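You operate a simulated robot arm through the tools that you are given. There is no shell and no other tool.

You run a simulated robot arm. Do the job below in one go: nothing can be reset, and whatever is moved stays where it is left.

Task
Change the dim bulb in the white wall lamp for the one its tag names.
Fine: pull the cord off first and on again at the end; the old bulb goes in the empty pocket of the tray.

The check looks at the end state, three seconds after you hand in, the way a careful person would. Anything else that was tipped, shoved, dropped, spilled or broken makes it a failure.

Robot
A 6-joint arm with a two-finger gripper, fixed in place. Base frame: the origin is on the floor under the middle of its stand, x ahead of it, y to its left, z up. Lengths are in m, angles in rad, forces in N, time in s.
It reaches about 1.572 m from its shoulder. Its first joint turns from -2.897 to 2.897 rad. Payload 2.45 kg.
The TCP is the grasp point between the finger pads, 0.02 m short of the fingertips. In the tool frame z runs along the fingers and y along their closing line. The gripper opens to 0.14 m; its body begins 0.168 m behind the TCP.
Orientation is that of the tool frame in the base frame, as a unit quaternion [w, x, y, z]. With the fingers straight down and closing along the base's y, the tool's x points along the base's -x, its y along +y and its z along -z.

Tools
- The arm moves only by the tool arm_command. Its argument "motion" is a list of rows, each a list of 7 numbers: the turn, a rotation vector about the tool's x, y, z in rad, then the shift along the tool's x, y, z in m, then the opening, from 0 (shut) to 1 (fully open). In form: [[wx, wy, wz, x, y, z, grip], ...]. A call has 1 to 20 rows; each row shifts and turns the commanded pose from where the row before left it, along the tool's axes as they then stand. Rows are played at 5 a second. More than 0.05 m and 0.15 rad between two rows, or a gripper value outside its range, and nothing of the call is played. A pose out of reach is approached as far as the arm can. The call stops where the force on the tool passes 90 N (or 10 N more than at its start, if that is more) or the arm is blocked; 0.2 s more then pass. Each finger travels about 0.045 m/s and halts on what it meets, pressing with about 35 N; the grip force reading is that of the motor and also rises with nothing between the fingers. The clock runs only during rows and for 0.2 s after the last one: add rows that do not move to give the fingers time. It gives the time, the measured TCP pose, the force on the tool (base axes), the opening and the grip force at its end, in the units of the frame above (readings bear some noise), with the torque about the TCP (base axes, N m) and any sound that the robot's microphone picked up.
- Cameras (640 x 400 px; columns grow to the right, rows downward): "scene" is fixed at [0.0617, 0.5132, 1.4211]; the picture's right is [-0.20, -0.98, 0.00], its down [-0.37, 0.07, -0.93] and it looks along [0.91, -0.18, -0.38] (base axes); focal length 312 px, centre (320, 200). "wrist" rides on the gripper at [0.078, 0.011, -0.209] in the tool frame; the picture's right is [-0.14, 0.99, 0.00], its down [-0.92, -0.13, -0.37] and it looks along [-0.37, -0.05, 0.93] (tool axes); focal length 280 px, centre (320, 200). There is no depth. A picture from a camera that has moved, and an enlarged one, comes with that camera's place and axes in the base frame and with its lens. The place of the scene camera against the robot may be out by one fixed shift of up to 0.025 m in any direction.
- get_image(camera): a new picture of that camera. It takes no simulated time.
- enlarge(camera, box): a new picture of the part [left, top, right, bottom] of that camera's present view, enlarged. It takes no simulated time.
- close_job(): hands the job in; it is judged then, once.

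Places have to be worked out from the pictures, the camera data and where the tool is seen. Open the gripper and draw the arm clear of the work before you hand the job in, unless the task says otherwise.

The tools are called after ">>>" as a command line: name --pt "numbers of a row" for each row, then --argument value for the rest, lists and objects as JSON in quotes. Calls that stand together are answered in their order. arm_command: Moves the arm, as the interface text tells. Its arguments: {"type":"object","properties":{"motion":{"type":"array"}},"required":["motion"]} The other tools are called the same way: get_image (camera) takes a picture; enlarge (camera, box) takes an enlarged picture of a part of a camera's view; close_job () hands the job in.

At the start:

```text
time: 0.0
eef_pos: [0.5718, 0.3888, 1.2928]
orientation: [0.001, -0.001, 1.0, 0.0]
ft_force: [0.3, 0.6, -1.0]
torque: [0.0, -0.02, -0.05]
width: 0.1401
finger_force: 0.1
```

scene: 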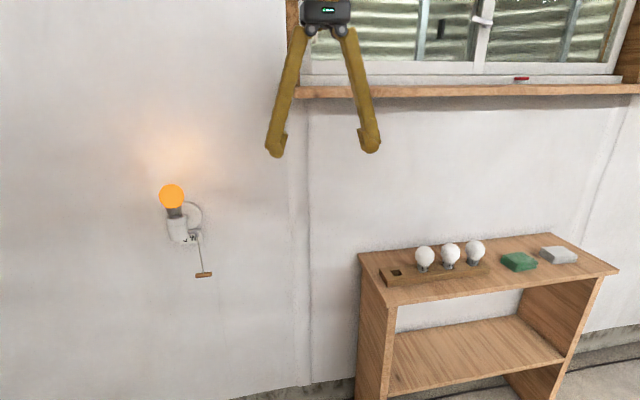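
wrist: 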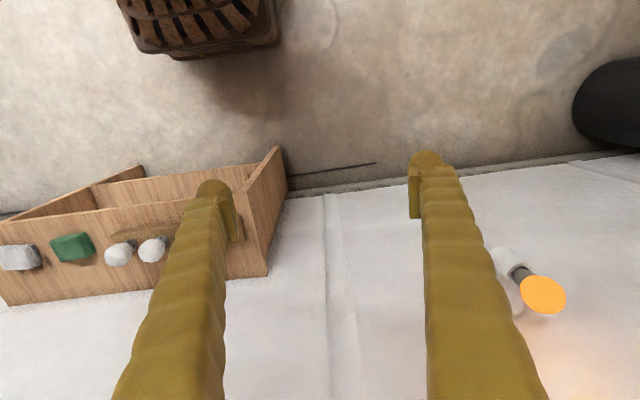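

I start by looking closely at the lamp, its tag and the tray with bulbs.

>>> enlarge --camera "scene" --box '[130, 160, 250, 290]'

>>> enlarge --camera "scene" --box '[360, 220, 600, 320]'

>>> enlarge --camera "wrist" --box '[460, 220, 600, 330]'

```text
3.08 times, centred on (190, 225) of scene
camera zoom: at [0.0617, 0.5132, 1.4211], right [-0.2, -0.98, 0.0], down [-0.37, 0.07, -0.93], along [0.91, -0.18, -0.38], focal length 960 px, centre (720, 123)
```

zoom: 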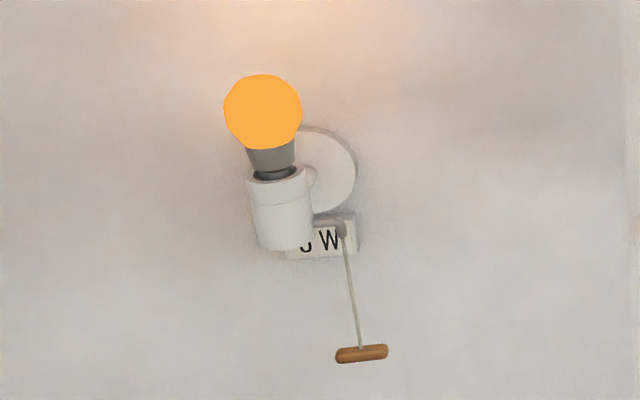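

```text
2.67 times, centred on (480, 270) of scene
camera zoom: at [0.0617, 0.5132, 1.4211], right [-0.2, -0.98, 0.0], down [-0.37, 0.07, -0.93], along [0.91, -0.18, -0.38], focal length 832 px, centre (-107, 13)
```

zoom: 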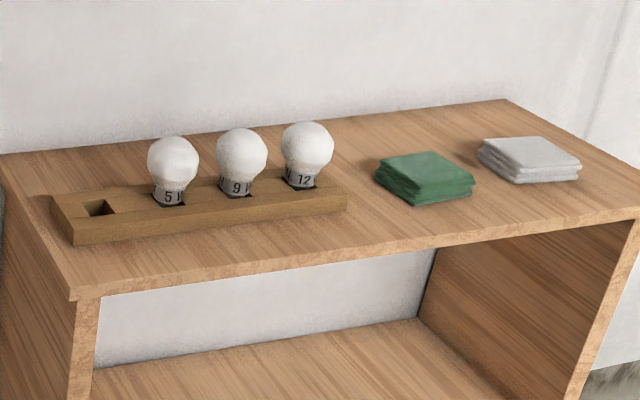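

```text
3.64 times, centred on (530, 275) of wrist
camera zoom: at [0.4939, 0.399, 1.5018], right [0.14, 0.99, 0.0], down [0.92, -0.13, 0.37], along [0.37, -0.05, -0.93], focal length 1020 px, centre (-444, -73)
```

zoom: 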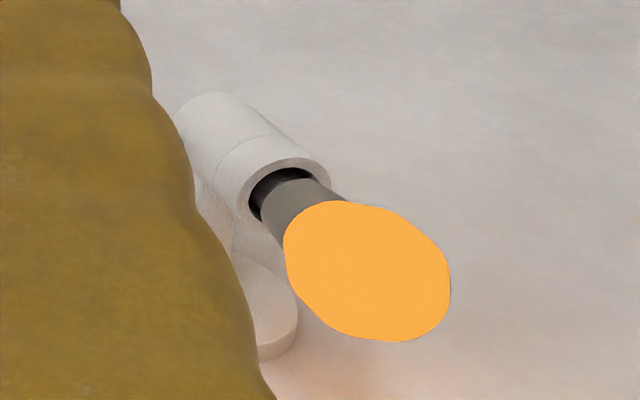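

The tag is partly hidden by the lamp's cup: it ends in something like "5 W" or "9 W", so I need a better view. I tilt the gripper to look forward and yaw it toward the lamp, staying well clear.

>>> arm_command --pt "0 -0.15 0 0 0 0 1" --pt "0 -0.15 0 0 0 0 1" --pt "0 -0.15 0 0 0 0 1" --pt "0 -0.15 0 0 0 0 1" --pt "0 -0.15 0 0 0 0 1" --pt "0 -0.15 0 0 0 0 1" --pt "0 -0.15 0 0 0 0 1" --pt "0 -0.15 0 0 0 0 1" --pt "-0.139 0 -0.054 0 0 0 1" --pt "-0.139 0 -0.054 0 0 0 1" --pt "-0.139 0 -0.054 0 0 0 1" --pt "0 0 0 0 0 0 1"

```text
time: 2.6
eef_pos: [0.5718, 0.3881, 1.2925]
orientation: [0.55, -0.183, 0.805, 0.126]
ft_force: [-0.7, 0.1, 0.3]
torque: [0.01, 0.01, 0.03]
width: 0.1399
finger_force: 0.0
```

The turn went as planned. Now I lower and advance the gripper to about [0.75, 0.55, 0.95], looking horizontally at the lamp from below-right.

>>> arm_command --pt "0 0 0 0.0236 0.00675 0.0339 1" --pt "0 0 0 0.0236 0.00675 0.0339 1" --pt "0 0 0 0.0236 0.00675 0.0339 1" --pt "0 0 0 0.0236 0.00675 0.0339 1" --pt "0 0 0 0.0236 0.00675 0.0339 1" --pt "0 0 0 0.0236 0.00675 0.0339 1" --pt "0 0 0 0.0236 0.00675 0.0339 1" --pt "0 0 0 0.0236 0.00675 0.0339 1" --pt "0 0 0 0 0 0 1"

>>> get_image --camera "wrist"

>>> get_image --camera "scene"

```text
time: 4.6
eef_pos: [0.7144, 0.5165, 1.0187]
orientation: [0.55, -0.183, 0.805, 0.126]
ft_force: [0.5, 0.2, 0.4]
torque: [-0.01, 0.03, 0.04]
width: 0.1401
finger_force: 0.0
```

```text
taken
camera wrist: at [0.5087, 0.4295, 1.0207], right [-0.38, 0.91, 0.13], down [0.05, -0.12, 0.99], along [0.92, 0.39, 0.0], focal length 280 px, centre (320, 200)
```

wrist: 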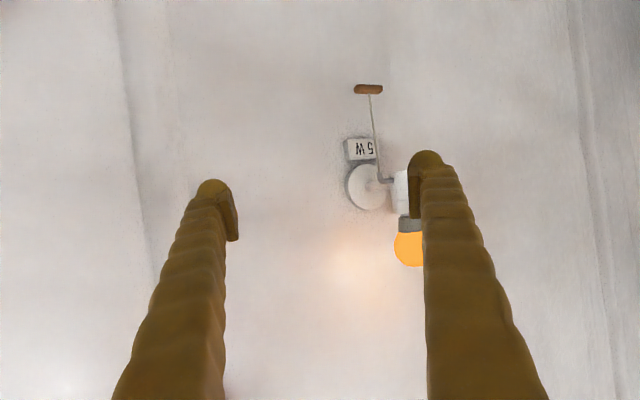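

```text
taken
```

scene: 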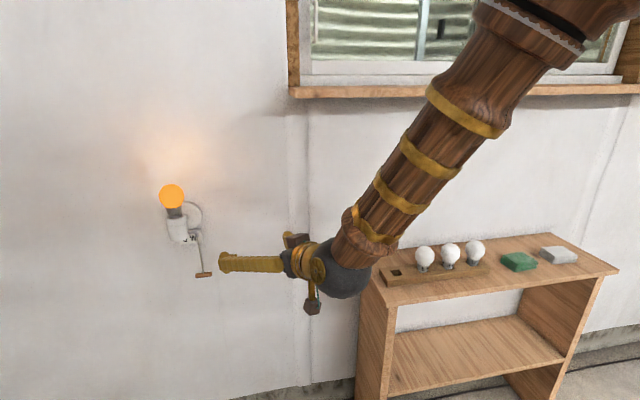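

The picture is upside down; the tag shows something like "5 W". I enlarge it to be certain.

>>> enlarge --camera "wrist" --box '[330, 120, 400, 165]'

>>> enlarge --camera "wrist" --box '[330, 70, 450, 280]'

```text
8.89 times, centred on (365, 142) of wrist
camera zoom: at [0.5087, 0.4295, 1.0207], right [-0.38, 0.91, 0.13], down [0.05, -0.12, 0.99], along [0.92, 0.39, 0.0], focal length 2492 px, centre (-80, 711)
```

zoom: 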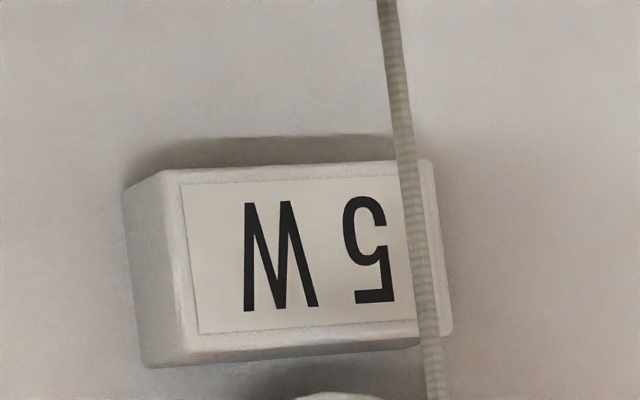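

```text
1.90 times, centred on (390, 175) of wrist
camera zoom: at [0.5087, 0.4295, 1.0207], right [-0.38, 0.91, 0.13], down [0.05, -0.12, 0.99], along [0.92, 0.39, 0.0], focal length 534 px, centre (187, 248)
```

zoom: 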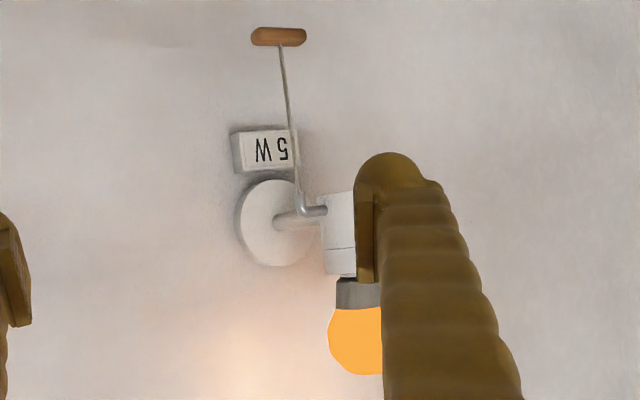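

The tag reads "5 W". Next I shift sideways and a bit lower for a second view of the cord handle and cup, to triangulate them accurately.

>>> arm_command --pt "0 0 0 0 0.04 0 1" --pt "0 0 0 0 0.04 0 1" --pt "0 0 0 0.0373 0 0.0145 1" --pt "0 0 0 0.0373 0 0.0145 1" --pt "0 0 0 0 0 0 1"

>>> get_image --camera "wrist"

>>> enlarge --camera "wrist" --box '[240, 90, 400, 330]'

```text
time: 5.8
eef_pos: [0.6816, 0.5884, 0.938]
orientation: [0.551, -0.183, 0.805, 0.126]
ft_force: [0.8, -1.2, -0.1]
torque: [0.0, -0.02, 0.0]
width: 0.1398
finger_force: 0.0
```

```text
taken
camera wrist: at [0.4751, 0.5026, 0.9402], right [-0.38, 0.91, 0.13], down [0.05, -0.12, 0.99], along [0.92, 0.39, 0.0], focal length 280 px, centre (320, 200)
```

wrist: 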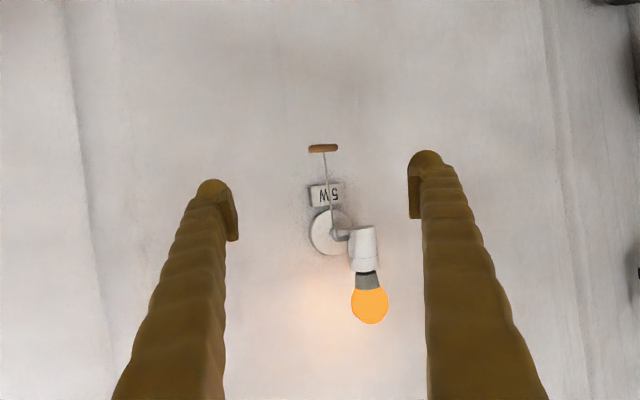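

```text
1.67 times, centred on (320, 210) of wrist
camera zoom: at [0.4751, 0.5026, 0.9402], right [-0.38, 0.91, 0.13], down [0.05, -0.12, 0.99], along [0.92, 0.39, 0.0], focal length 467 px, centre (320, 183)
```

zoom: 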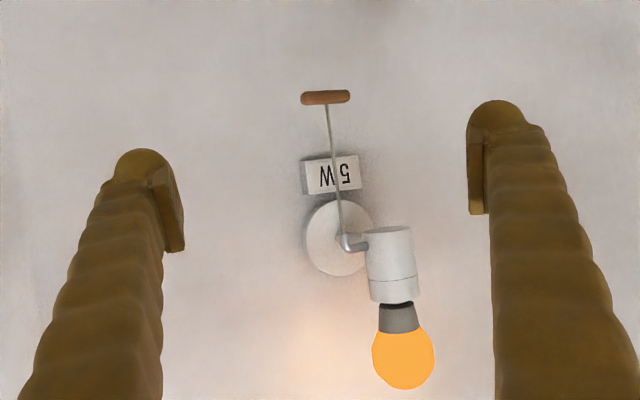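

Triangulating the two wrist views puts the cord handle at about [0.871, 0.687, 0.865], about 5 cm long along y, and the cup axis near [0.87, 0.73]. I square the gripper up (closing along y) and move to a pre-grasp 0.11 m short of the handle.

>>> arm_command --pt "0.139 0 0.054 0 0 0 1" --pt "0.139 0 0.054 0 0 0 1" --pt "0.139 0 0.054 0 0 0 1" --pt "0 0 0 0.0099 0.0244 0.0249 1" --pt "0 0 0 0.0099 0.0244 0.0249 1" --pt "0 0 0 0.0099 0.0244 0.0249 1" --pt "0 0 0 0.0099 0.0244 0.0249 1" --pt "0 0 0 0 0 0 1"

>>> get_image --camera "wrist"

>>> get_image --camera "scene"

```text
time: 7.6
eef_pos: [0.7602, 0.6876, 0.8658]
orientation: [0.564, 0.0, 0.826, 0.0]
ft_force: [0.2, -0.3, -0.1]
torque: [0.04, 0.01, 0.01]
width: 0.1402
finger_force: 0.0
```

```text
taken
camera wrist: at [0.536, 0.6986, 0.8689], right [0.05, 0.99, 0.13], down [-0.01, -0.13, 0.99], along [1.0, -0.05, 0.0], focal length 280 px, centre (320, 200)
```

wrist: 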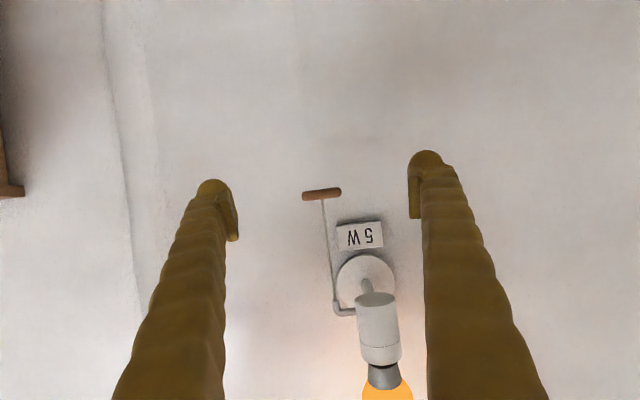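

```text
taken
```

scene: 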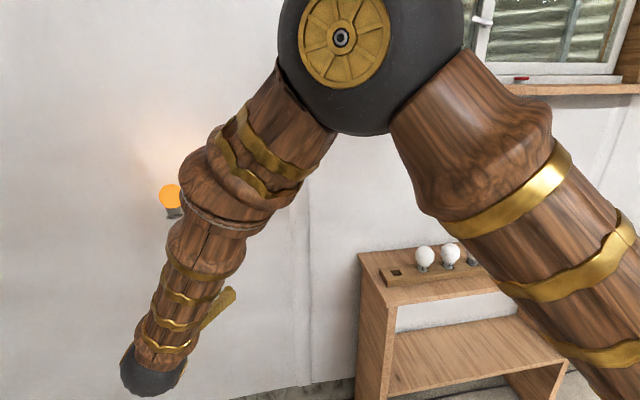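

The handle sits at about [0.871, 0.686, 0.865], centred between the fingers. I move straight forward along +x to put the pads on either side of it.

>>> arm_command --pt "0 0 0 -0.0134 -0.0005 0.0345 1" --pt "0 0 0 -0.0134 -0.0005 0.0345 1" --pt "0 0 0 -0.0134 -0.0005 0.0345 1" --pt "0 0 0 0 0 0 1"

>>> get_image --camera "wrist"

```text
time: 8.6
eef_pos: [0.8704, 0.6853, 0.8654]
orientation: [0.565, 0.001, 0.825, 0.0]
ft_force: [-0.1, 0.1, 0.0]
torque: [0.02, 0.03, -0.01]
width: 0.1401
finger_force: 0.1
```

```text
taken
camera wrist: at [0.6478, 0.6965, 0.8688], right [0.05, 0.99, 0.13], down [-0.01, -0.13, 0.99], along [1.0, -0.05, 0.0], focal length 280 px, centre (320, 200)
```

wrist: 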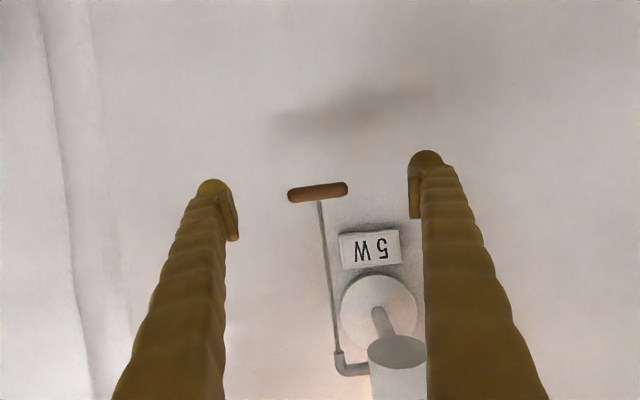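

The handle lines up with the TCP in the image. I close the fingers onto its ends and give them time.

>>> arm_command --pt "0 0 0 0 0 0 0.3" --pt "0 0 0 0 0 0 0.3" --pt "0 0 0 0 0 0 0.3" --pt "0 0 0 0 0 0 0.3" --pt "0 0 0 0 0 0 0.3" --pt "0 0 0 0 0 0 0.3" --pt "0 0 0 0 0 0 0.3" --pt "0 0 0 0 0 0 0.3"

>>> get_image --camera "wrist"

```text
time: 10.4
eef_pos: [0.8712, 0.6849, 0.8663]
orientation: [0.564, 0.001, 0.826, 0.0]
ft_force: [0.9, -10.4, 0.4]
torque: [-0.08, 0.02, 0.01]
width: 0.0488
finger_force: 4.8
```

```text
taken
camera wrist: at [0.6478, 0.6962, 0.8688], right [0.05, 0.99, 0.13], down [-0.01, -0.13, 0.99], along [1.0, -0.05, 0.0], focal length 280 px, centre (320, 200)
```

wrist: 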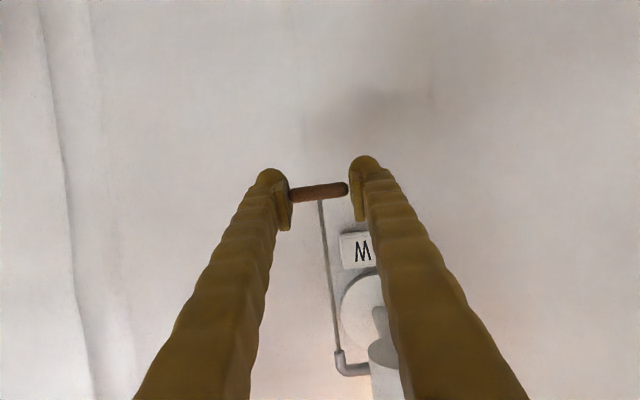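

The fingers hold the handle (width 0.049 m) with a 10 N sideways load, so the handle is slightly toward −y of my centre. I nudge −2 mm in y to balance it, and close a bit more.

>>> arm_command --pt "0 0 0 0 -0.0015 0 0.28" --pt "0 0 0 0 0 0 0.25" --pt "0 0 0 0 0 0 0.25"

```text
time: 11.2
eef_pos: [0.8717, 0.6838, 0.8671]
orientation: [0.564, 0.0, 0.826, 0.001]
ft_force: [13.5, 3.9, -2.3]
torque: [0.08, -0.08, 0.01]
width: 0.0467
finger_force: 44.4
```

Grip is firm now (44 N). I pull straight down in small steps and listen for the click.

>>> arm_command --pt "0 0 0 0.0065 0 0.0025 0.25" --pt "0 0 0 0.0065 0 0.0025 0.25" --pt "0 0 0 0.0065 0 0.0025 0.25" --pt "0 0 0 0 0 0 0.25"

>>> get_image --camera "wrist"

>>> get_image --camera "scene"

```text
time: 12.2
eef_pos: [0.8709, 0.6835, 0.8462]
orientation: [0.564, 0.001, 0.826, 0.0]
ft_force: [34.8, 9.0, 1.2]
torque: [0.05, -0.36, -0.01]
width: 0.0468
finger_force: 45.0
```

```text
taken
camera wrist: at [0.647, 0.6952, 0.848], right [0.05, 0.99, 0.13], down [-0.01, -0.13, 0.99], along [1.0, -0.05, 0.0], focal length 280 px, centre (320, 200)
```

wrist: 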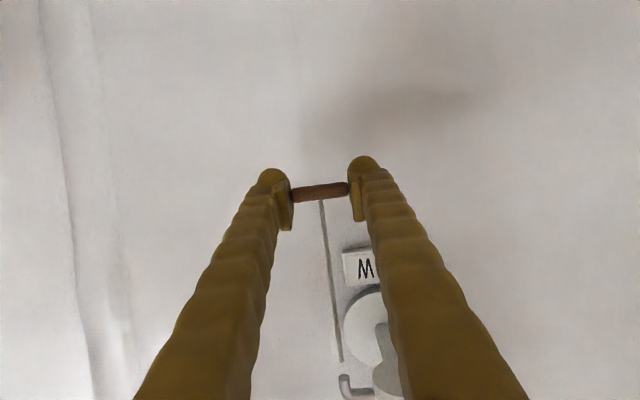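

```text
taken
```

scene: 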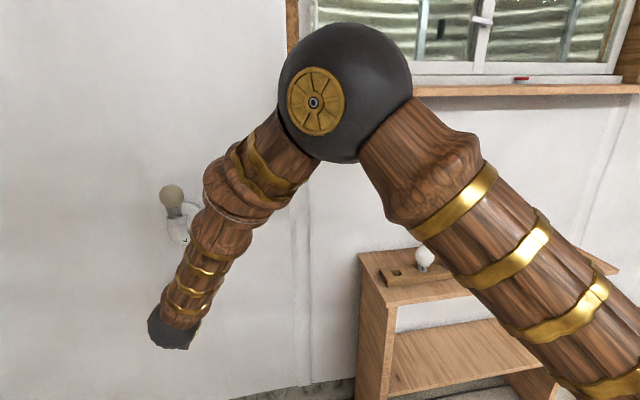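

The bulb has gone dark, so the switch toggled off. I let the handle rise back to its rest height, then open the fingers.

>>> arm_command --pt "0 0 0 -0.0065 0 -0.0025 0.25" --pt "0 0 0 -0.0065 0 -0.0025 0.25" --pt "0 0 0 -0.0065 0 -0.0025 0.25" --pt "0 0 0 0 0 0 0.25" --pt "0 0 0 0 0 0 0.6" --pt "0 0 0 0 0 0 1" --pt "0 0 0 0 0 0 1" --pt "0 0 0 0 0 0 1" --pt "0 0 0 0 0 0 1" --pt "0 0 0 0 0 0 1"

>>> get_image --camera "wrist"

>>> get_image --camera "scene"

```text
time: 14.4
eef_pos: [0.8695, 0.6835, 0.866]
orientation: [0.564, 0.001, 0.825, 0.0]
ft_force: [-0.1, -0.2, -0.4]
torque: [0.01, -0.02, -0.01]
width: 0.1401
finger_force: 0.0
```

```text
taken
camera wrist: at [0.6463, 0.6949, 0.8684], right [0.05, 0.99, 0.13], down [-0.01, -0.13, 0.99], along [1.0, -0.05, 0.0], focal length 280 px, centre (320, 200)
```

wrist: 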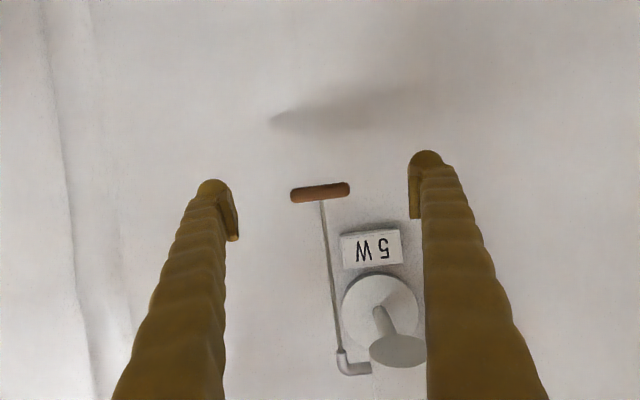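

```text
taken
```

scene: 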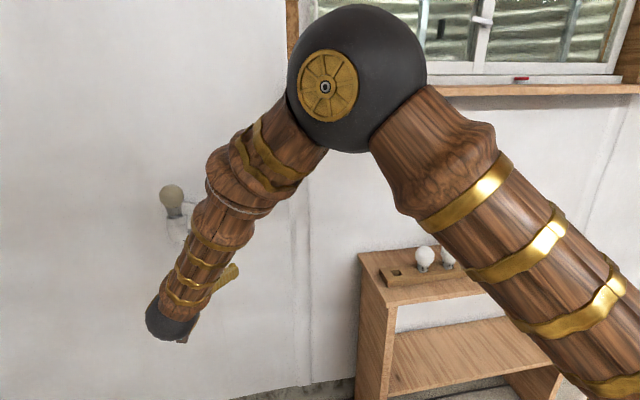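

The handle returned to its place. The cup now looks different in the unlit picture, so I enlarge both views to check it is unharmed.

>>> enlarge --camera "wrist" --box '[280, 220, 450, 400]'

>>> enlarge --camera "scene" --box '[130, 160, 250, 290]'

```text
2.22 times, centred on (365, 310) of wrist
camera zoom: at [0.6463, 0.6949, 0.8684], right [0.05, 0.99, 0.13], down [-0.01, -0.13, 0.99], along [1.0, -0.05, 0.0], focal length 623 px, centre (220, -44)
```

zoom: 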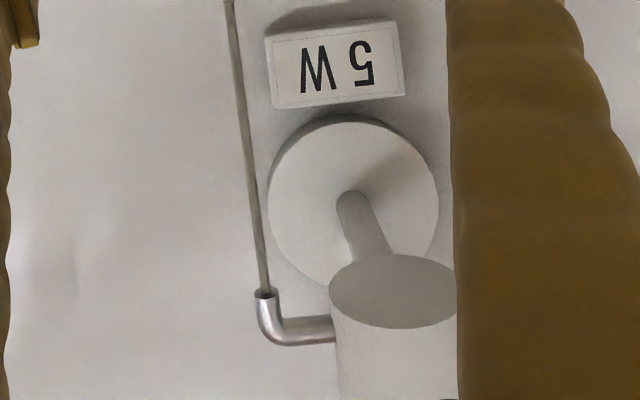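

```text
3.08 times, centred on (190, 225) of scene
camera zoom: at [0.0617, 0.5132, 1.4211], right [-0.2, -0.98, 0.0], down [-0.37, 0.07, -0.93], along [0.91, -0.18, -0.38], focal length 960 px, centre (720, 123)
```

zoom: 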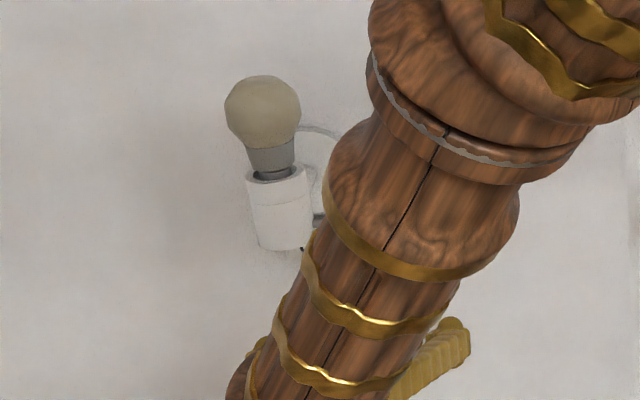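

The lamp is off and unharmed. I back away from the cord along −x, then go up well above bulb height.

>>> arm_command --pt "0 0 0 0.0136 0 -0.035 1" --pt "0 0 0 0.0136 0 -0.035 1" --pt "0 0 0 0.0136 0 -0.035 1" --pt "0 0 0 0.0136 0 -0.035 1" --pt "0 0 0 -0.0419 0 -0.0163 1" --pt "0 0 0 -0.0419 0 -0.0163 1" --pt "0 0 0 -0.0419 0 -0.0163 1" --pt "0 0 0 -0.0419 0 -0.0163 1" --pt "0 0 0 -0.0419 0 -0.0163 1" --pt "0 0 0 -0.0419 0 -0.0163 1" --pt "0 0 0 -0.0419 0 -0.0163 1" --pt "0 0 0 -0.0419 0 -0.0163 1" --pt "0 0 0 -0.0419 0 -0.0163 1" --pt "0 0 0 0 0 0 1"

>>> get_image --camera "wrist"

>>> get_image --camera "scene"

```text
time: 17.4
eef_pos: [0.7196, 0.6831, 1.2706]
orientation: [0.564, 0.001, 0.826, 0.0]
ft_force: [1.4, -0.6, 0.7]
torque: [-0.02, 0.0, 0.0]
width: 0.14
finger_force: 0.0
```

```text
taken
camera wrist: at [0.4959, 0.6946, 1.2731], right [0.05, 0.99, 0.13], down [-0.01, -0.13, 0.99], along [1.0, -0.05, 0.0], focal length 280 px, centre (320, 200)
```

wrist: 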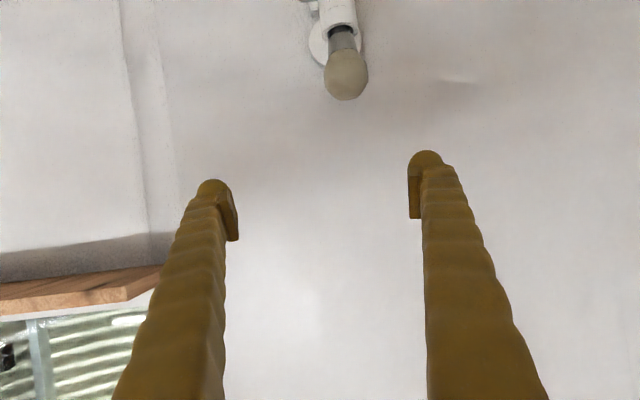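

```text
taken
```

scene: 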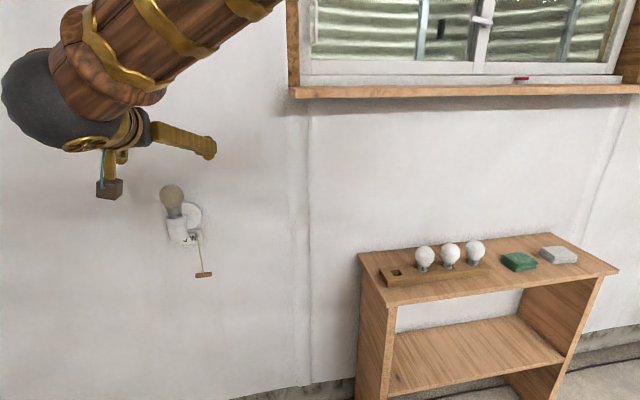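

Clear of the lamp. I turn the fingers straight down to look at the bulb and socket from above.

>>> arm_command --pt "0 0.15 0 0 0 0 1" --pt "0 0.15 0 0 0 0 1" --pt "0 0.15 0 0 0 0 1" --pt "0 0.15 0 0 0 0 1" --pt "0 0.15 0 0 0 0 1" --pt "0 0.15 0 0 0 0 1" --pt "0 0.15 0 0 0 0 1" --pt "0 0.15 0 0 0 0 1" --pt "0 0 0 0 0 0 1"

>>> get_image --camera "wrist"

>>> get_image --camera "scene"

```text
time: 19.4
eef_pos: [0.7205, 0.6829, 1.271]
orientation: [-0.001, 0.0, 1.0, 0.0]
ft_force: [0.2, 0.3, 0.1]
torque: [-0.01, -0.01, 0.0]
width: 0.14
finger_force: 0.0
```

```text
taken
camera wrist: at [0.6415, 0.6943, 1.4793], right [0.14, 0.99, 0.0], down [0.92, -0.13, 0.37], along [0.36, -0.05, -0.93], focal length 280 px, centre (320, 200)
```

wrist: 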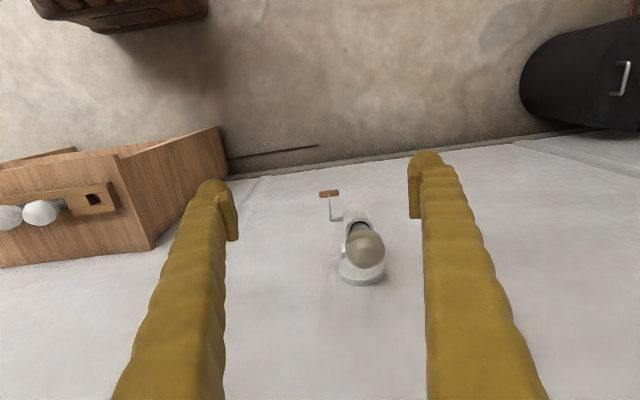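

```text
taken
```

scene: 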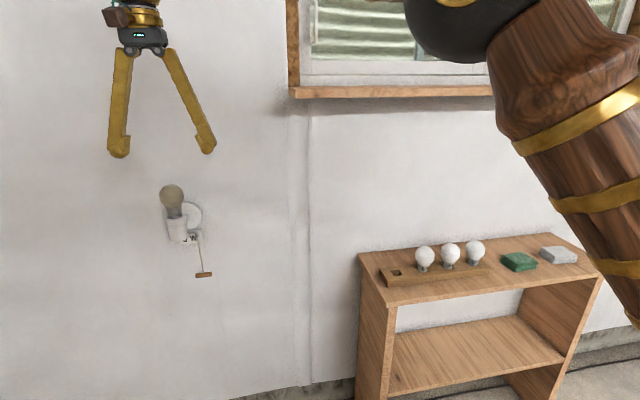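

>>> enlarge --camera "wrist" --box '[310, 180, 410, 295]'

>>> enlarge --camera "wrist" --box '[0, 160, 160, 260]'

>>> enlarge --camera "scene" --box '[150, 175, 220, 250]'

>>> enlarge --camera "scene" --box '[375, 235, 495, 295]'

```text
3.48 times, centred on (360, 238) of wrist
camera zoom: at [0.6415, 0.6943, 1.4793], right [0.14, 0.99, 0.0], down [0.92, -0.13, 0.37], along [0.36, -0.05, -0.93], focal length 975 px, centre (181, 70)
```

zoom: 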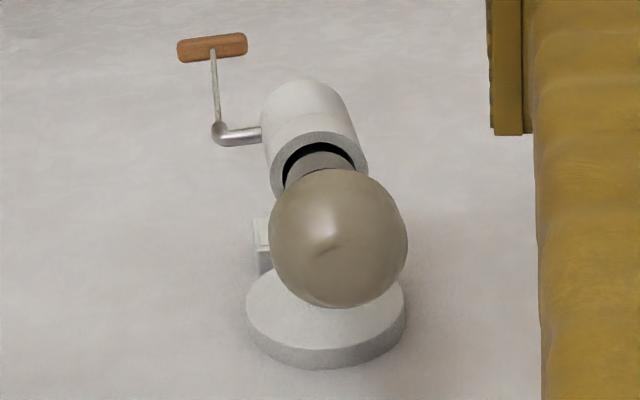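

```text
4.00 times, centred on (80, 210) of wrist
camera zoom: at [0.6415, 0.6943, 1.4793], right [0.14, 0.99, 0.0], down [0.92, -0.13, 0.37], along [0.36, -0.05, -0.93], focal length 1122 px, centre (1280, 160)
```

zoom: 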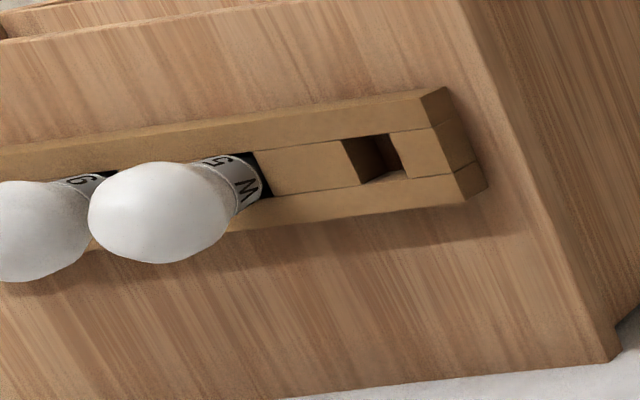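

```text
5.33 times, centred on (185, 212) of scene
camera zoom: at [0.0617, 0.5132, 1.4211], right [-0.2, -0.98, 0.0], down [-0.37, 0.07, -0.93], along [0.91, -0.18, -0.38], focal length 1664 px, centre (1040, 133)
```

zoom: 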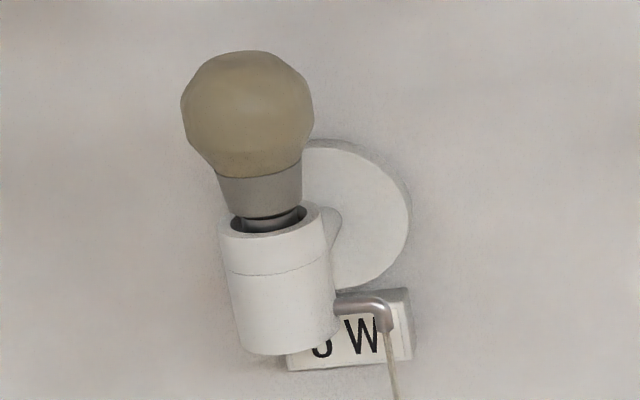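

```text
5.33 times, centred on (435, 265) of scene
camera zoom: at [0.0617, 0.5132, 1.4211], right [-0.2, -0.98, 0.0], down [-0.37, 0.07, -0.93], along [0.91, -0.18, -0.38], focal length 1664 px, centre (-293, -147)
```

zoom: 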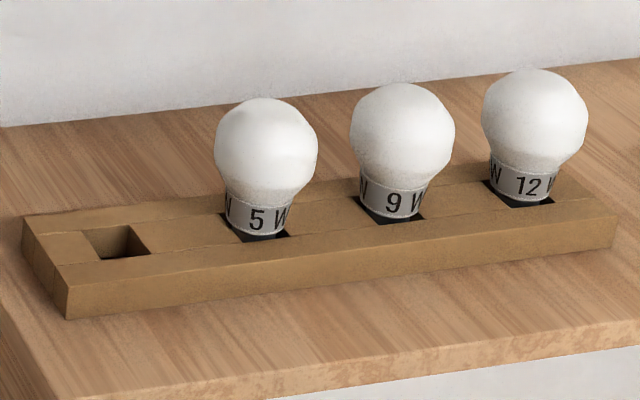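

The bulb to fit is the "5 W" one next to the empty pocket. The lamp bulb's globe is centred at about [0.870, 0.731, 1.120], radius 0.03, with a vertical axis and a screw base. I move above it to check the alignment.

>>> arm_command --pt "0 0 0 -0.0374 0.012 0 1" --pt "0 0 0 -0.0374 0.012 0 1" --pt "0 0 0 -0.0374 0.012 0 1" --pt "0 0 0 -0.0374 0.012 0 1" --pt "0 0 0 0 0 0 1"

>>> get_image --camera "wrist"

>>> enlarge --camera "wrist" --box '[240, 100, 400, 200]'

```text
time: 20.6
eef_pos: [0.831, 0.7098, 1.2551]
orientation: [0.0, 0.0, 1.0, 0.0]
ft_force: [-0.6, -0.2, -0.1]
torque: [-0.01, 0.0, -0.03]
width: 0.1402
finger_force: 0.1
out of reach, approached as far as the arm can: row 3, 4
```

```text
taken
camera wrist: at [0.7537, 0.7204, 1.4639], right [0.14, 0.99, 0.0], down [0.92, -0.13, 0.37], along [0.36, -0.05, -0.93], focal length 280 px, centre (320, 200)
```

wrist: 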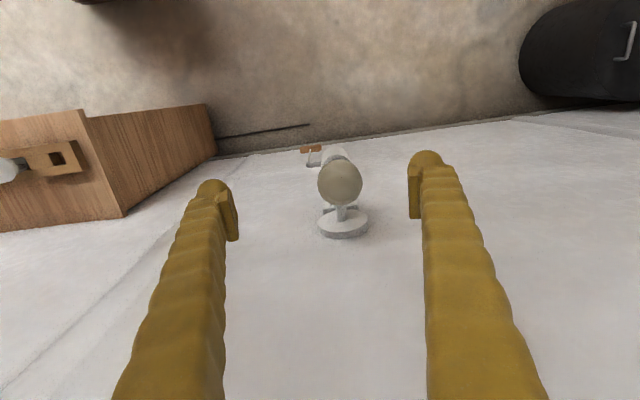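

```text
4.00 times, centred on (320, 150) of wrist
camera zoom: at [0.7537, 0.7204, 1.4639], right [0.14, 0.99, 0.0], down [0.92, -0.13, 0.37], along [0.36, -0.05, -0.93], focal length 1122 px, centre (320, 400)
```

zoom: 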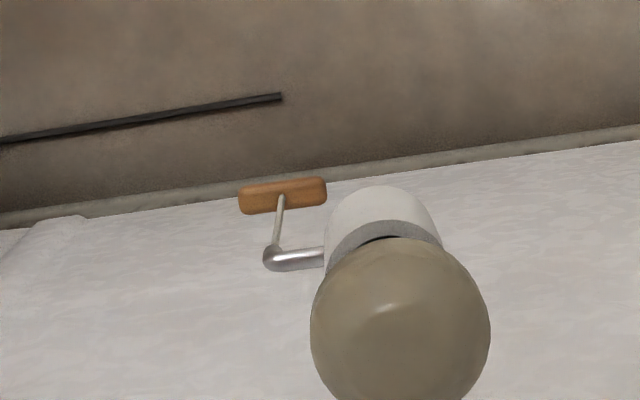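

That pose is near the limit of reach at this height; lower down it should be reachable. I step back first and then lower at a safe distance, so the open fingers can straddle the globe from the front at globe height.

>>> arm_command --pt "0 0 0 0.045 0 0 1" --pt "0 0 0 0.045 0 0 1" --pt "0 0 0 0.03 0 0 1" --pt "0 0 0 0 0 0 1"

```text
time: 21.6
eef_pos: [0.7117, 0.7094, 1.2567]
orientation: [-0.001, 0.0, 1.0, 0.0]
ft_force: [0.0, 0.0, 0.3]
torque: [-0.01, 0.01, 0.01]
width: 0.1401
finger_force: 0.1
```

The commanded pose restarts from where the arm actually is. I lower to globe height (z 1.12) at y 0.731, still 0.16 m short of the bulb, then look.

>>> arm_command --pt "0 0 0 0 0.0072 0.0455 1" --pt "0 0 0 0 0.0072 0.0455 1" --pt "0 0 0 0 0.0072 0.0457 1" --pt "0 0 0 0 0 0 1"

>>> get_image --camera "wrist"

>>> get_image --camera "scene"

```text
time: 22.6
eef_pos: [0.7114, 0.7311, 1.1207]
orientation: [0.0, 0.0, 1.0, -0.001]
ft_force: [0.9, -0.1, 0.4]
torque: [-0.01, -0.06, -0.03]
width: 0.1401
finger_force: 0.0
```

```text
taken
camera wrist: at [0.6326, 0.7426, 1.3289], right [0.14, 0.99, 0.0], down [0.92, -0.13, 0.37], along [0.37, -0.05, -0.93], focal length 280 px, centre (320, 200)
```

wrist: 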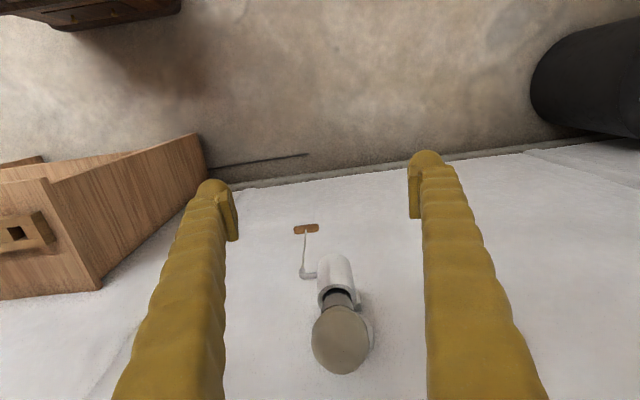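

```text
taken
```

scene: 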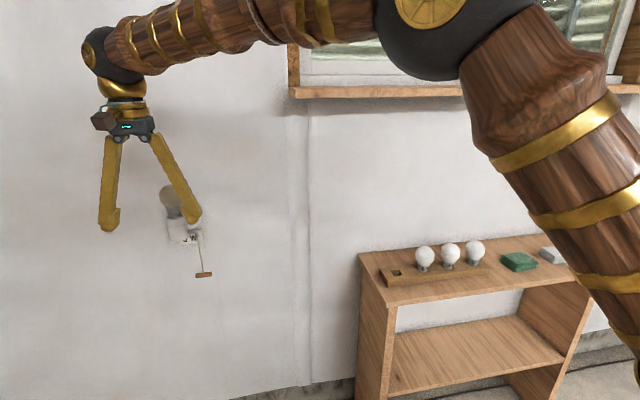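

The globe is at about [0.868, 0.731, 1.12] in this view too. I go straight forward so the globe passes between the open fingers.

>>> arm_command --pt "0 0 0 -0.039 0 0 1" --pt "0 0 0 -0.039 0 0 1" --pt "0 0 0 -0.039 0 0 1" --pt "0 0 0 -0.02 0 0 1" --pt "0 0 0 -0.019 0 0 1" --pt "0 0 0 0 0 0 1"

>>> get_image --camera "wrist"

>>> get_image --camera "scene"

```text
time: 24.0
eef_pos: [0.8672, 0.7319, 1.1194]
orientation: [0.0, 0.001, 1.0, 0.0]
ft_force: [-0.1, -0.2, 0.3]
torque: [0.03, 0.03, 0.03]
width: 0.1401
finger_force: 0.1
```

```text
taken
camera wrist: at [0.7894, 0.7423, 1.3279], right [0.14, 0.99, 0.0], down [0.92, -0.13, 0.37], along [0.36, -0.05, -0.93], focal length 280 px, centre (320, 200)
```

wrist: 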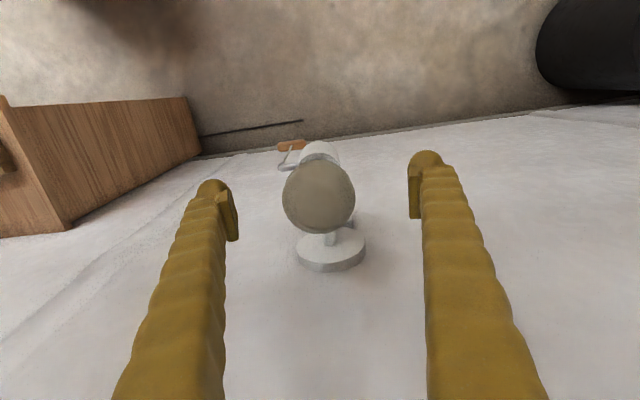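

```text
taken
```

scene: 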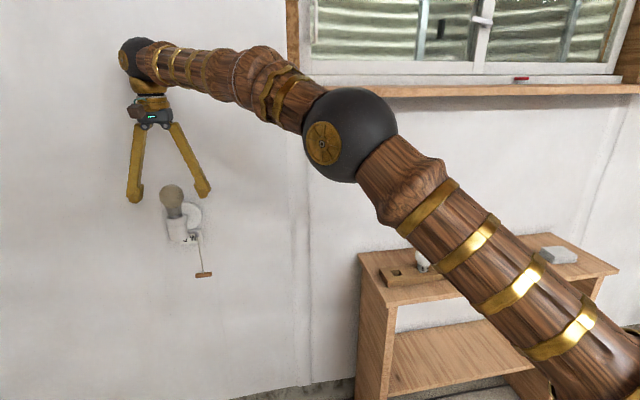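

Aligned: the globe appears exactly at the TCP. Before gripping I test whether the arm can lift 4 cm here (needed later to draw the bulb out), with the fingers still open.

>>> arm_command --pt "0 0 0 0 0 -0.02 1" --pt "0 0 0 0 0 -0.02 1" --pt "0 0 0 0 0 -0.01 1" --pt "0 0 0 0 0 0 1"

```text
time: 25.0
eef_pos: [0.8678, 0.7312, 1.1696]
orientation: [0.0, 0.0, 1.0, 0.0]
ft_force: [-0.4, 0.3, -0.4]
torque: [0.02, 0.01, 0.0]
width: 0.1401
finger_force: 0.0
```

Reachable at 1.17; I try a little higher to know the limit.

>>> arm_command --pt "0 0 0 0 0 -0.015 1" --pt "0 0 0 0 0 -0.015 1" --pt "0 0 0 0 0 0 1"

```text
time: 25.8
eef_pos: [0.8622, 0.726, 1.1954]
orientation: [0.0, 0.001, 1.0, 0.0]
ft_force: [0.0, 0.1, -0.4]
torque: [-0.01, 0.04, 0.0]
width: 0.1401
finger_force: 0.1
out of reach, approached as far as the arm can: row 2
```

Limit is about z 1.19 here, which leaves enough lift. I return to globe height and pre-rotate the open gripper clockwise (seen from above), to have range for unscrewing counter-clockwise.

>>> arm_command --pt "0 0 0 0 0 0.04 1" --pt "0 0 0 -0.0058 0.0052 0.0354 1" --pt "0 0 0.15 0 0 0 1" --pt "0 0 0.15 0 0 0 1" --pt "0 0 0.15 0 0 0 1" --pt "0 0 0.15 0 0 0 1" --pt "0 0 0.15 0 0 0 1" --pt "0 0 0.15 0 0 0 1" --pt "0 0 0.15 0 0 0 1" --pt "0 0 0.15 0 0 0 1" --pt "0 0 0.15 0 0 0 1" --pt "0 0 0 0 0 0 1"

>>> get_image --camera "wrist"

>>> get_image --camera "scene"

```text
time: 28.4
eef_pos: [0.8676, 0.7304, 1.1216]
orientation: [0.0, 0.625, 0.781, 0.0]
ft_force: [0.4, -0.2, -0.6]
torque: [-0.05, -0.01, -0.02]
width: 0.1401
finger_force: 0.1
```

```text
taken
camera wrist: at [0.8612, 0.8097, 1.3289], right [1.0, 0.08, 0.0], down [0.08, -0.93, 0.37], along [0.03, -0.37, -0.93], focal length 280 px, centre (320, 200)
```

wrist: 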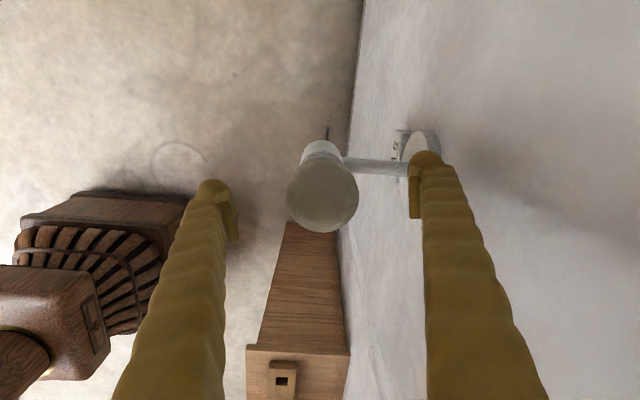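

```text
taken
```

scene: 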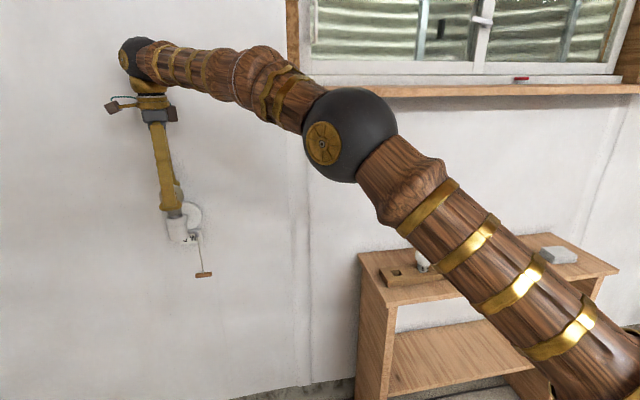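

Centred still. I pre-rotate further to find more turning range, fingers still open.

>>> arm_command --pt "0 0 0.15 0 0 0 1" --pt "0 0 0.15 0 0 0 1" --pt "0 0 0.15 0 0 0 1" --pt "0 0 0.15 0 0 0 1" --pt "0 0 0.15 0 0 0 1" --pt "0 0 0.15 0 0 0 1" --pt "0 0 0.15 0 0 0 1" --pt "0 0 0 0 0 0 1"

>>> get_image --camera "wrist"

```text
time: 30.2
eef_pos: [0.8672, 0.7302, 1.1203]
orientation: [0.0, 0.913, 0.408, 0.0]
ft_force: [-0.1, -0.8, 0.0]
torque: [-0.01, 0.0, -0.01]
width: 0.14
finger_force: 0.2
out of reach, approached as far as the arm can: row 7
```

```text
taken
camera wrist: at [0.9277, 0.7817, 1.3289], right [0.65, -0.76, 0.0], down [-0.71, -0.6, 0.37], along [-0.28, -0.24, -0.93], focal length 280 px, centre (320, 200)
```

wrist: 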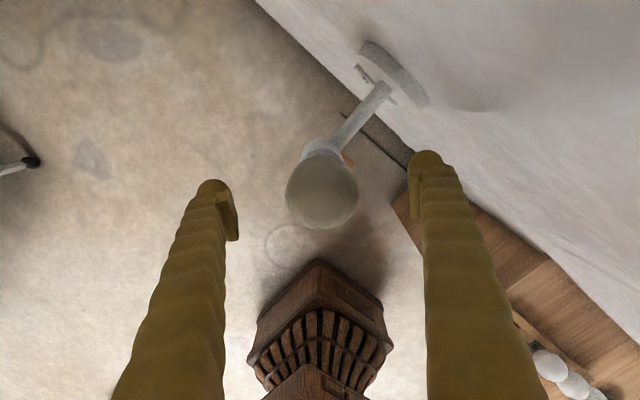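

The wrist's limit is at 2.30 rad here, which leaves nearly a full turn the other way. I close on the globe.

>>> arm_command --pt "0 0 0 0 0 0 0.5" --pt "0 0 0 0 0 0 0.4" --pt "0 0 0 0 0 0 0.3" --pt "0 0 0 0 0 0 0.25" --pt "0 0 0 0 0 0 0.25" --pt "0 0 0 0 0 0 0.25" --pt "0 0 0 0 0 0 0.25" --pt "0 0 0 0 0 0 0.25"

>>> get_image --camera "wrist"

```text
time: 32.0
eef_pos: [0.8698, 0.7291, 1.1208]
orientation: [0.001, 0.913, 0.408, 0.0]
ft_force: [22.2, -14.4, 0.7]
torque: [-0.04, -0.1, 0.13]
width: 0.0557
finger_force: 35.0
```

```text
taken
camera wrist: at [0.9287, 0.7807, 1.3289], right [0.65, -0.76, 0.0], down [-0.71, -0.6, 0.37], along [-0.28, -0.24, -0.93], focal length 280 px, centre (320, 200)
```

wrist: 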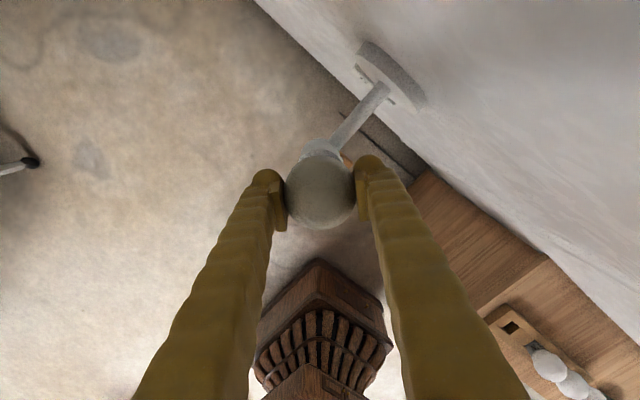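

Gripped (width 0.056), but with a 26 N sideways load along the tool's +y, so the bulb axis is about 3 mm that way. I nudge to relax it.

>>> arm_command --pt "0 0 0 0 0.0025 0 0.25" --pt "0 0 0 0 0 0 0.25"

```text
time: 32.6
eef_pos: [0.8697, 0.7284, 1.1205]
orientation: [-0.001, 0.912, 0.409, -0.001]
ft_force: [6.4, -7.9, 1.9]
torque: [-0.06, 0.06, 0.15]
width: 0.0554
finger_force: 34.7
```

Load is down to about 10 N. I now turn counter-clockwise (seen from above) in small steps and watch forces.

>>> arm_command --pt "0 0 0 0 0.0007 0 0.25" --pt "0 0 -0.12 0 0 0 0.25" --pt "0 0 -0.12 0 0 0 0.25" --pt "0 0 -0.12 0 0 0 0.25" --pt "0 0 -0.12 0 0 0 0.25" --pt "0 0 -0.12 0 0 0 0.25"

>>> get_image --camera "scene"

```text
time: 34.0
eef_pos: [0.8688, 0.7293, 1.1202]
orientation: [-0.001, 0.75, 0.661, 0.0]
ft_force: [-7.3, 6.5, 1.9]
torque: [0.41, 0.11, 0.01]
width: 0.0553
finger_force: 34.0
```

```text
taken
```

scene: 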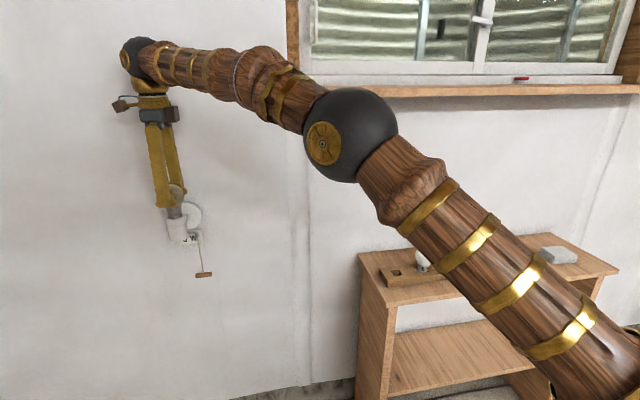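

Turning goes with little load. I continue another 1.5 rad and watch the vertical force for the thread's rise.

>>> arm_command --pt "0 0 -0.15 0 0 0 0.25" --pt "0 0 -0.15 0 0 0 0.25" --pt "0 0 -0.15 0 0 0 0.25" --pt "0 0 -0.15 0 0 0 0.25" --pt "0 0 -0.15 0 0 0 0.25" --pt "0 0 -0.15 0 0 0 0.25" --pt "0 0 -0.15 0 0 0 0.25" --pt "0 0 -0.15 0 0 0 0.25" --pt "0 0 -0.15 0 0 0 0.25" --pt "0 0 -0.15 0 0 0 0.25"

>>> enlarge --camera "scene" --box '[140, 165, 220, 250]'

>>> get_image --camera "wrist"

```text
time: 36.2
eef_pos: [0.8699, 0.7287, 1.12]
orientation: [0.0, 0.097, 0.995, 0.001]
ft_force: [29.6, 45.1, 13.0]
torque: [0.36, -0.23, -0.08]
width: 0.0558
finger_force: 35.3
```

```text
4.71 times, centred on (180, 208) of scene
camera zoom: at [0.0617, 0.5132, 1.4211], right [-0.2, -0.98, 0.0], down [-0.37, 0.07, -0.93], along [0.91, -0.18, -0.38], focal length 1468 px, centre (979, 165)
```

zoom: 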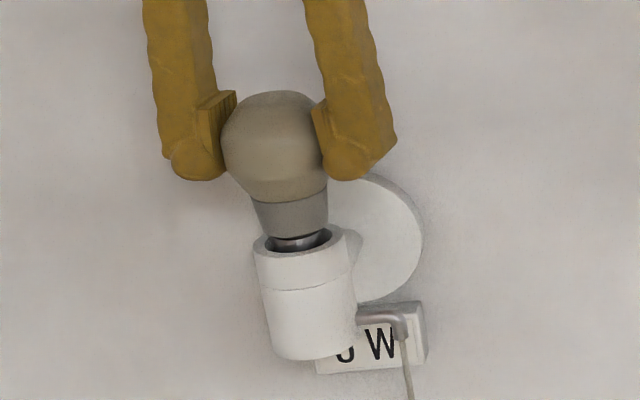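

```text
taken
camera wrist: at [0.7949, 0.7554, 1.3289], right [0.33, 0.94, 0.0], down [0.88, -0.31, 0.37], along [0.35, -0.12, -0.93], focal length 280 px, centre (320, 200)
```

wrist: 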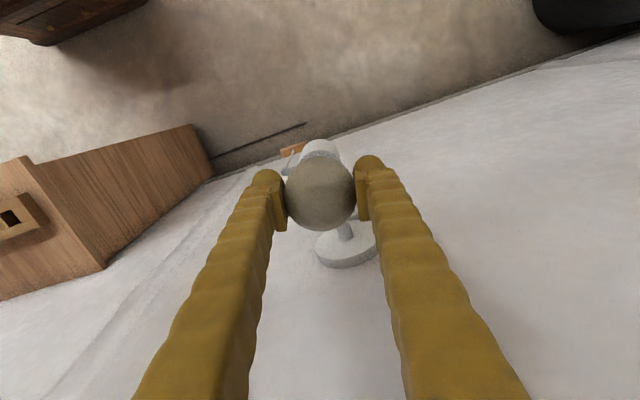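

The side load rose to about 54 N, mostly along the tool's +y, so I nudge that way to re-centre before turning on, and look closer at the neck.

>>> arm_command --pt "0 0 0 -0.0005 0.0025 -0.001 0.25" --pt "0 0 0 0 0 0 0.25"

>>> enlarge --camera "scene" --box '[155, 180, 215, 240]'

```text
time: 36.8
eef_pos: [0.8693, 0.7311, 1.1214]
orientation: [-0.001, 0.099, 0.995, -0.001]
ft_force: [-19.8, -0.4, 1.7]
torque: [0.06, 0.55, 0.03]
width: 0.0557
finger_force: 35.2
```

```text
6.67 times, centred on (185, 210) of scene
camera zoom: at [0.0617, 0.5132, 1.4211], right [-0.2, -0.98, 0.0], down [-0.37, 0.07, -0.93], along [0.91, -0.18, -0.38], focal length 2080 px, centre (1220, 133)
```

zoom: 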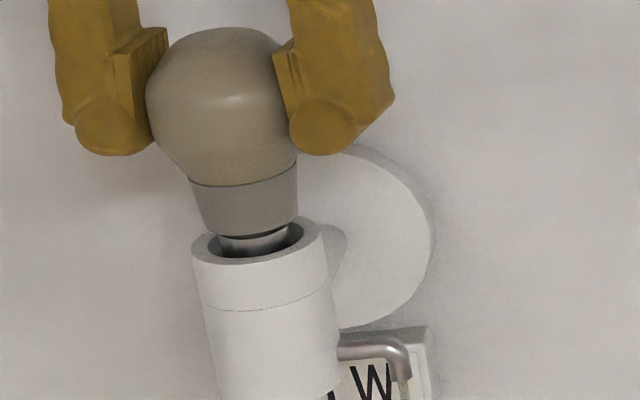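

Load now small except ~20 N in −x, so the axis is near [0.869, 0.731]. I correct by half a millimetre and keep unscrewing.

>>> arm_command --pt "0 0 0 0.0004 0 0 0.25" --pt "0 0 -0.15 0 0 0 0.25" --pt "0 0 -0.15 0 0 0 0.25" --pt "0 0 -0.15 0 0 0 0.25" --pt "0 0 -0.15 0 0 0 0.25" --pt "0 0 -0.15 0 0 0 0.25" --pt "0 0 -0.15 0 0 0 0.25" --pt "0 0 0 0 0 0 0.25"

>>> enlarge --camera "scene" --box '[155, 180, 215, 240]'

```text
time: 38.6
eef_pos: [0.8704, 0.7317, 1.1222]
orientation: [0.001, -0.344, 0.939, 0.0]
ft_force: [-8.8, -15.2, -1.2]
torque: [-0.04, 0.0, -0.02]
width: 0.0553
finger_force: 35.2
```

```text
6.67 times, centred on (185, 210) of scene
camera zoom: at [0.0617, 0.5132, 1.4211], right [-0.2, -0.98, 0.0], down [-0.37, 0.07, -0.93], along [0.91, -0.18, -0.38], focal length 2080 px, centre (1220, 133)
```

zoom: 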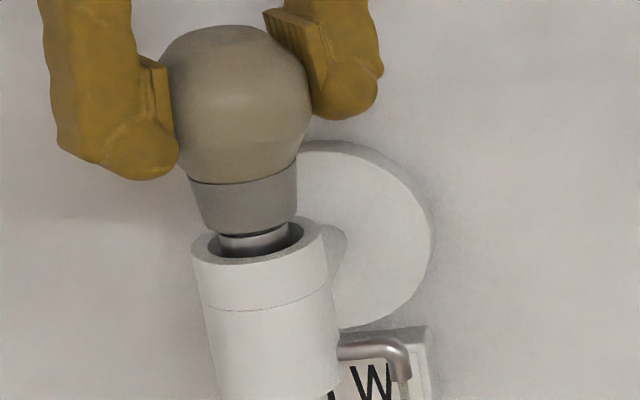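

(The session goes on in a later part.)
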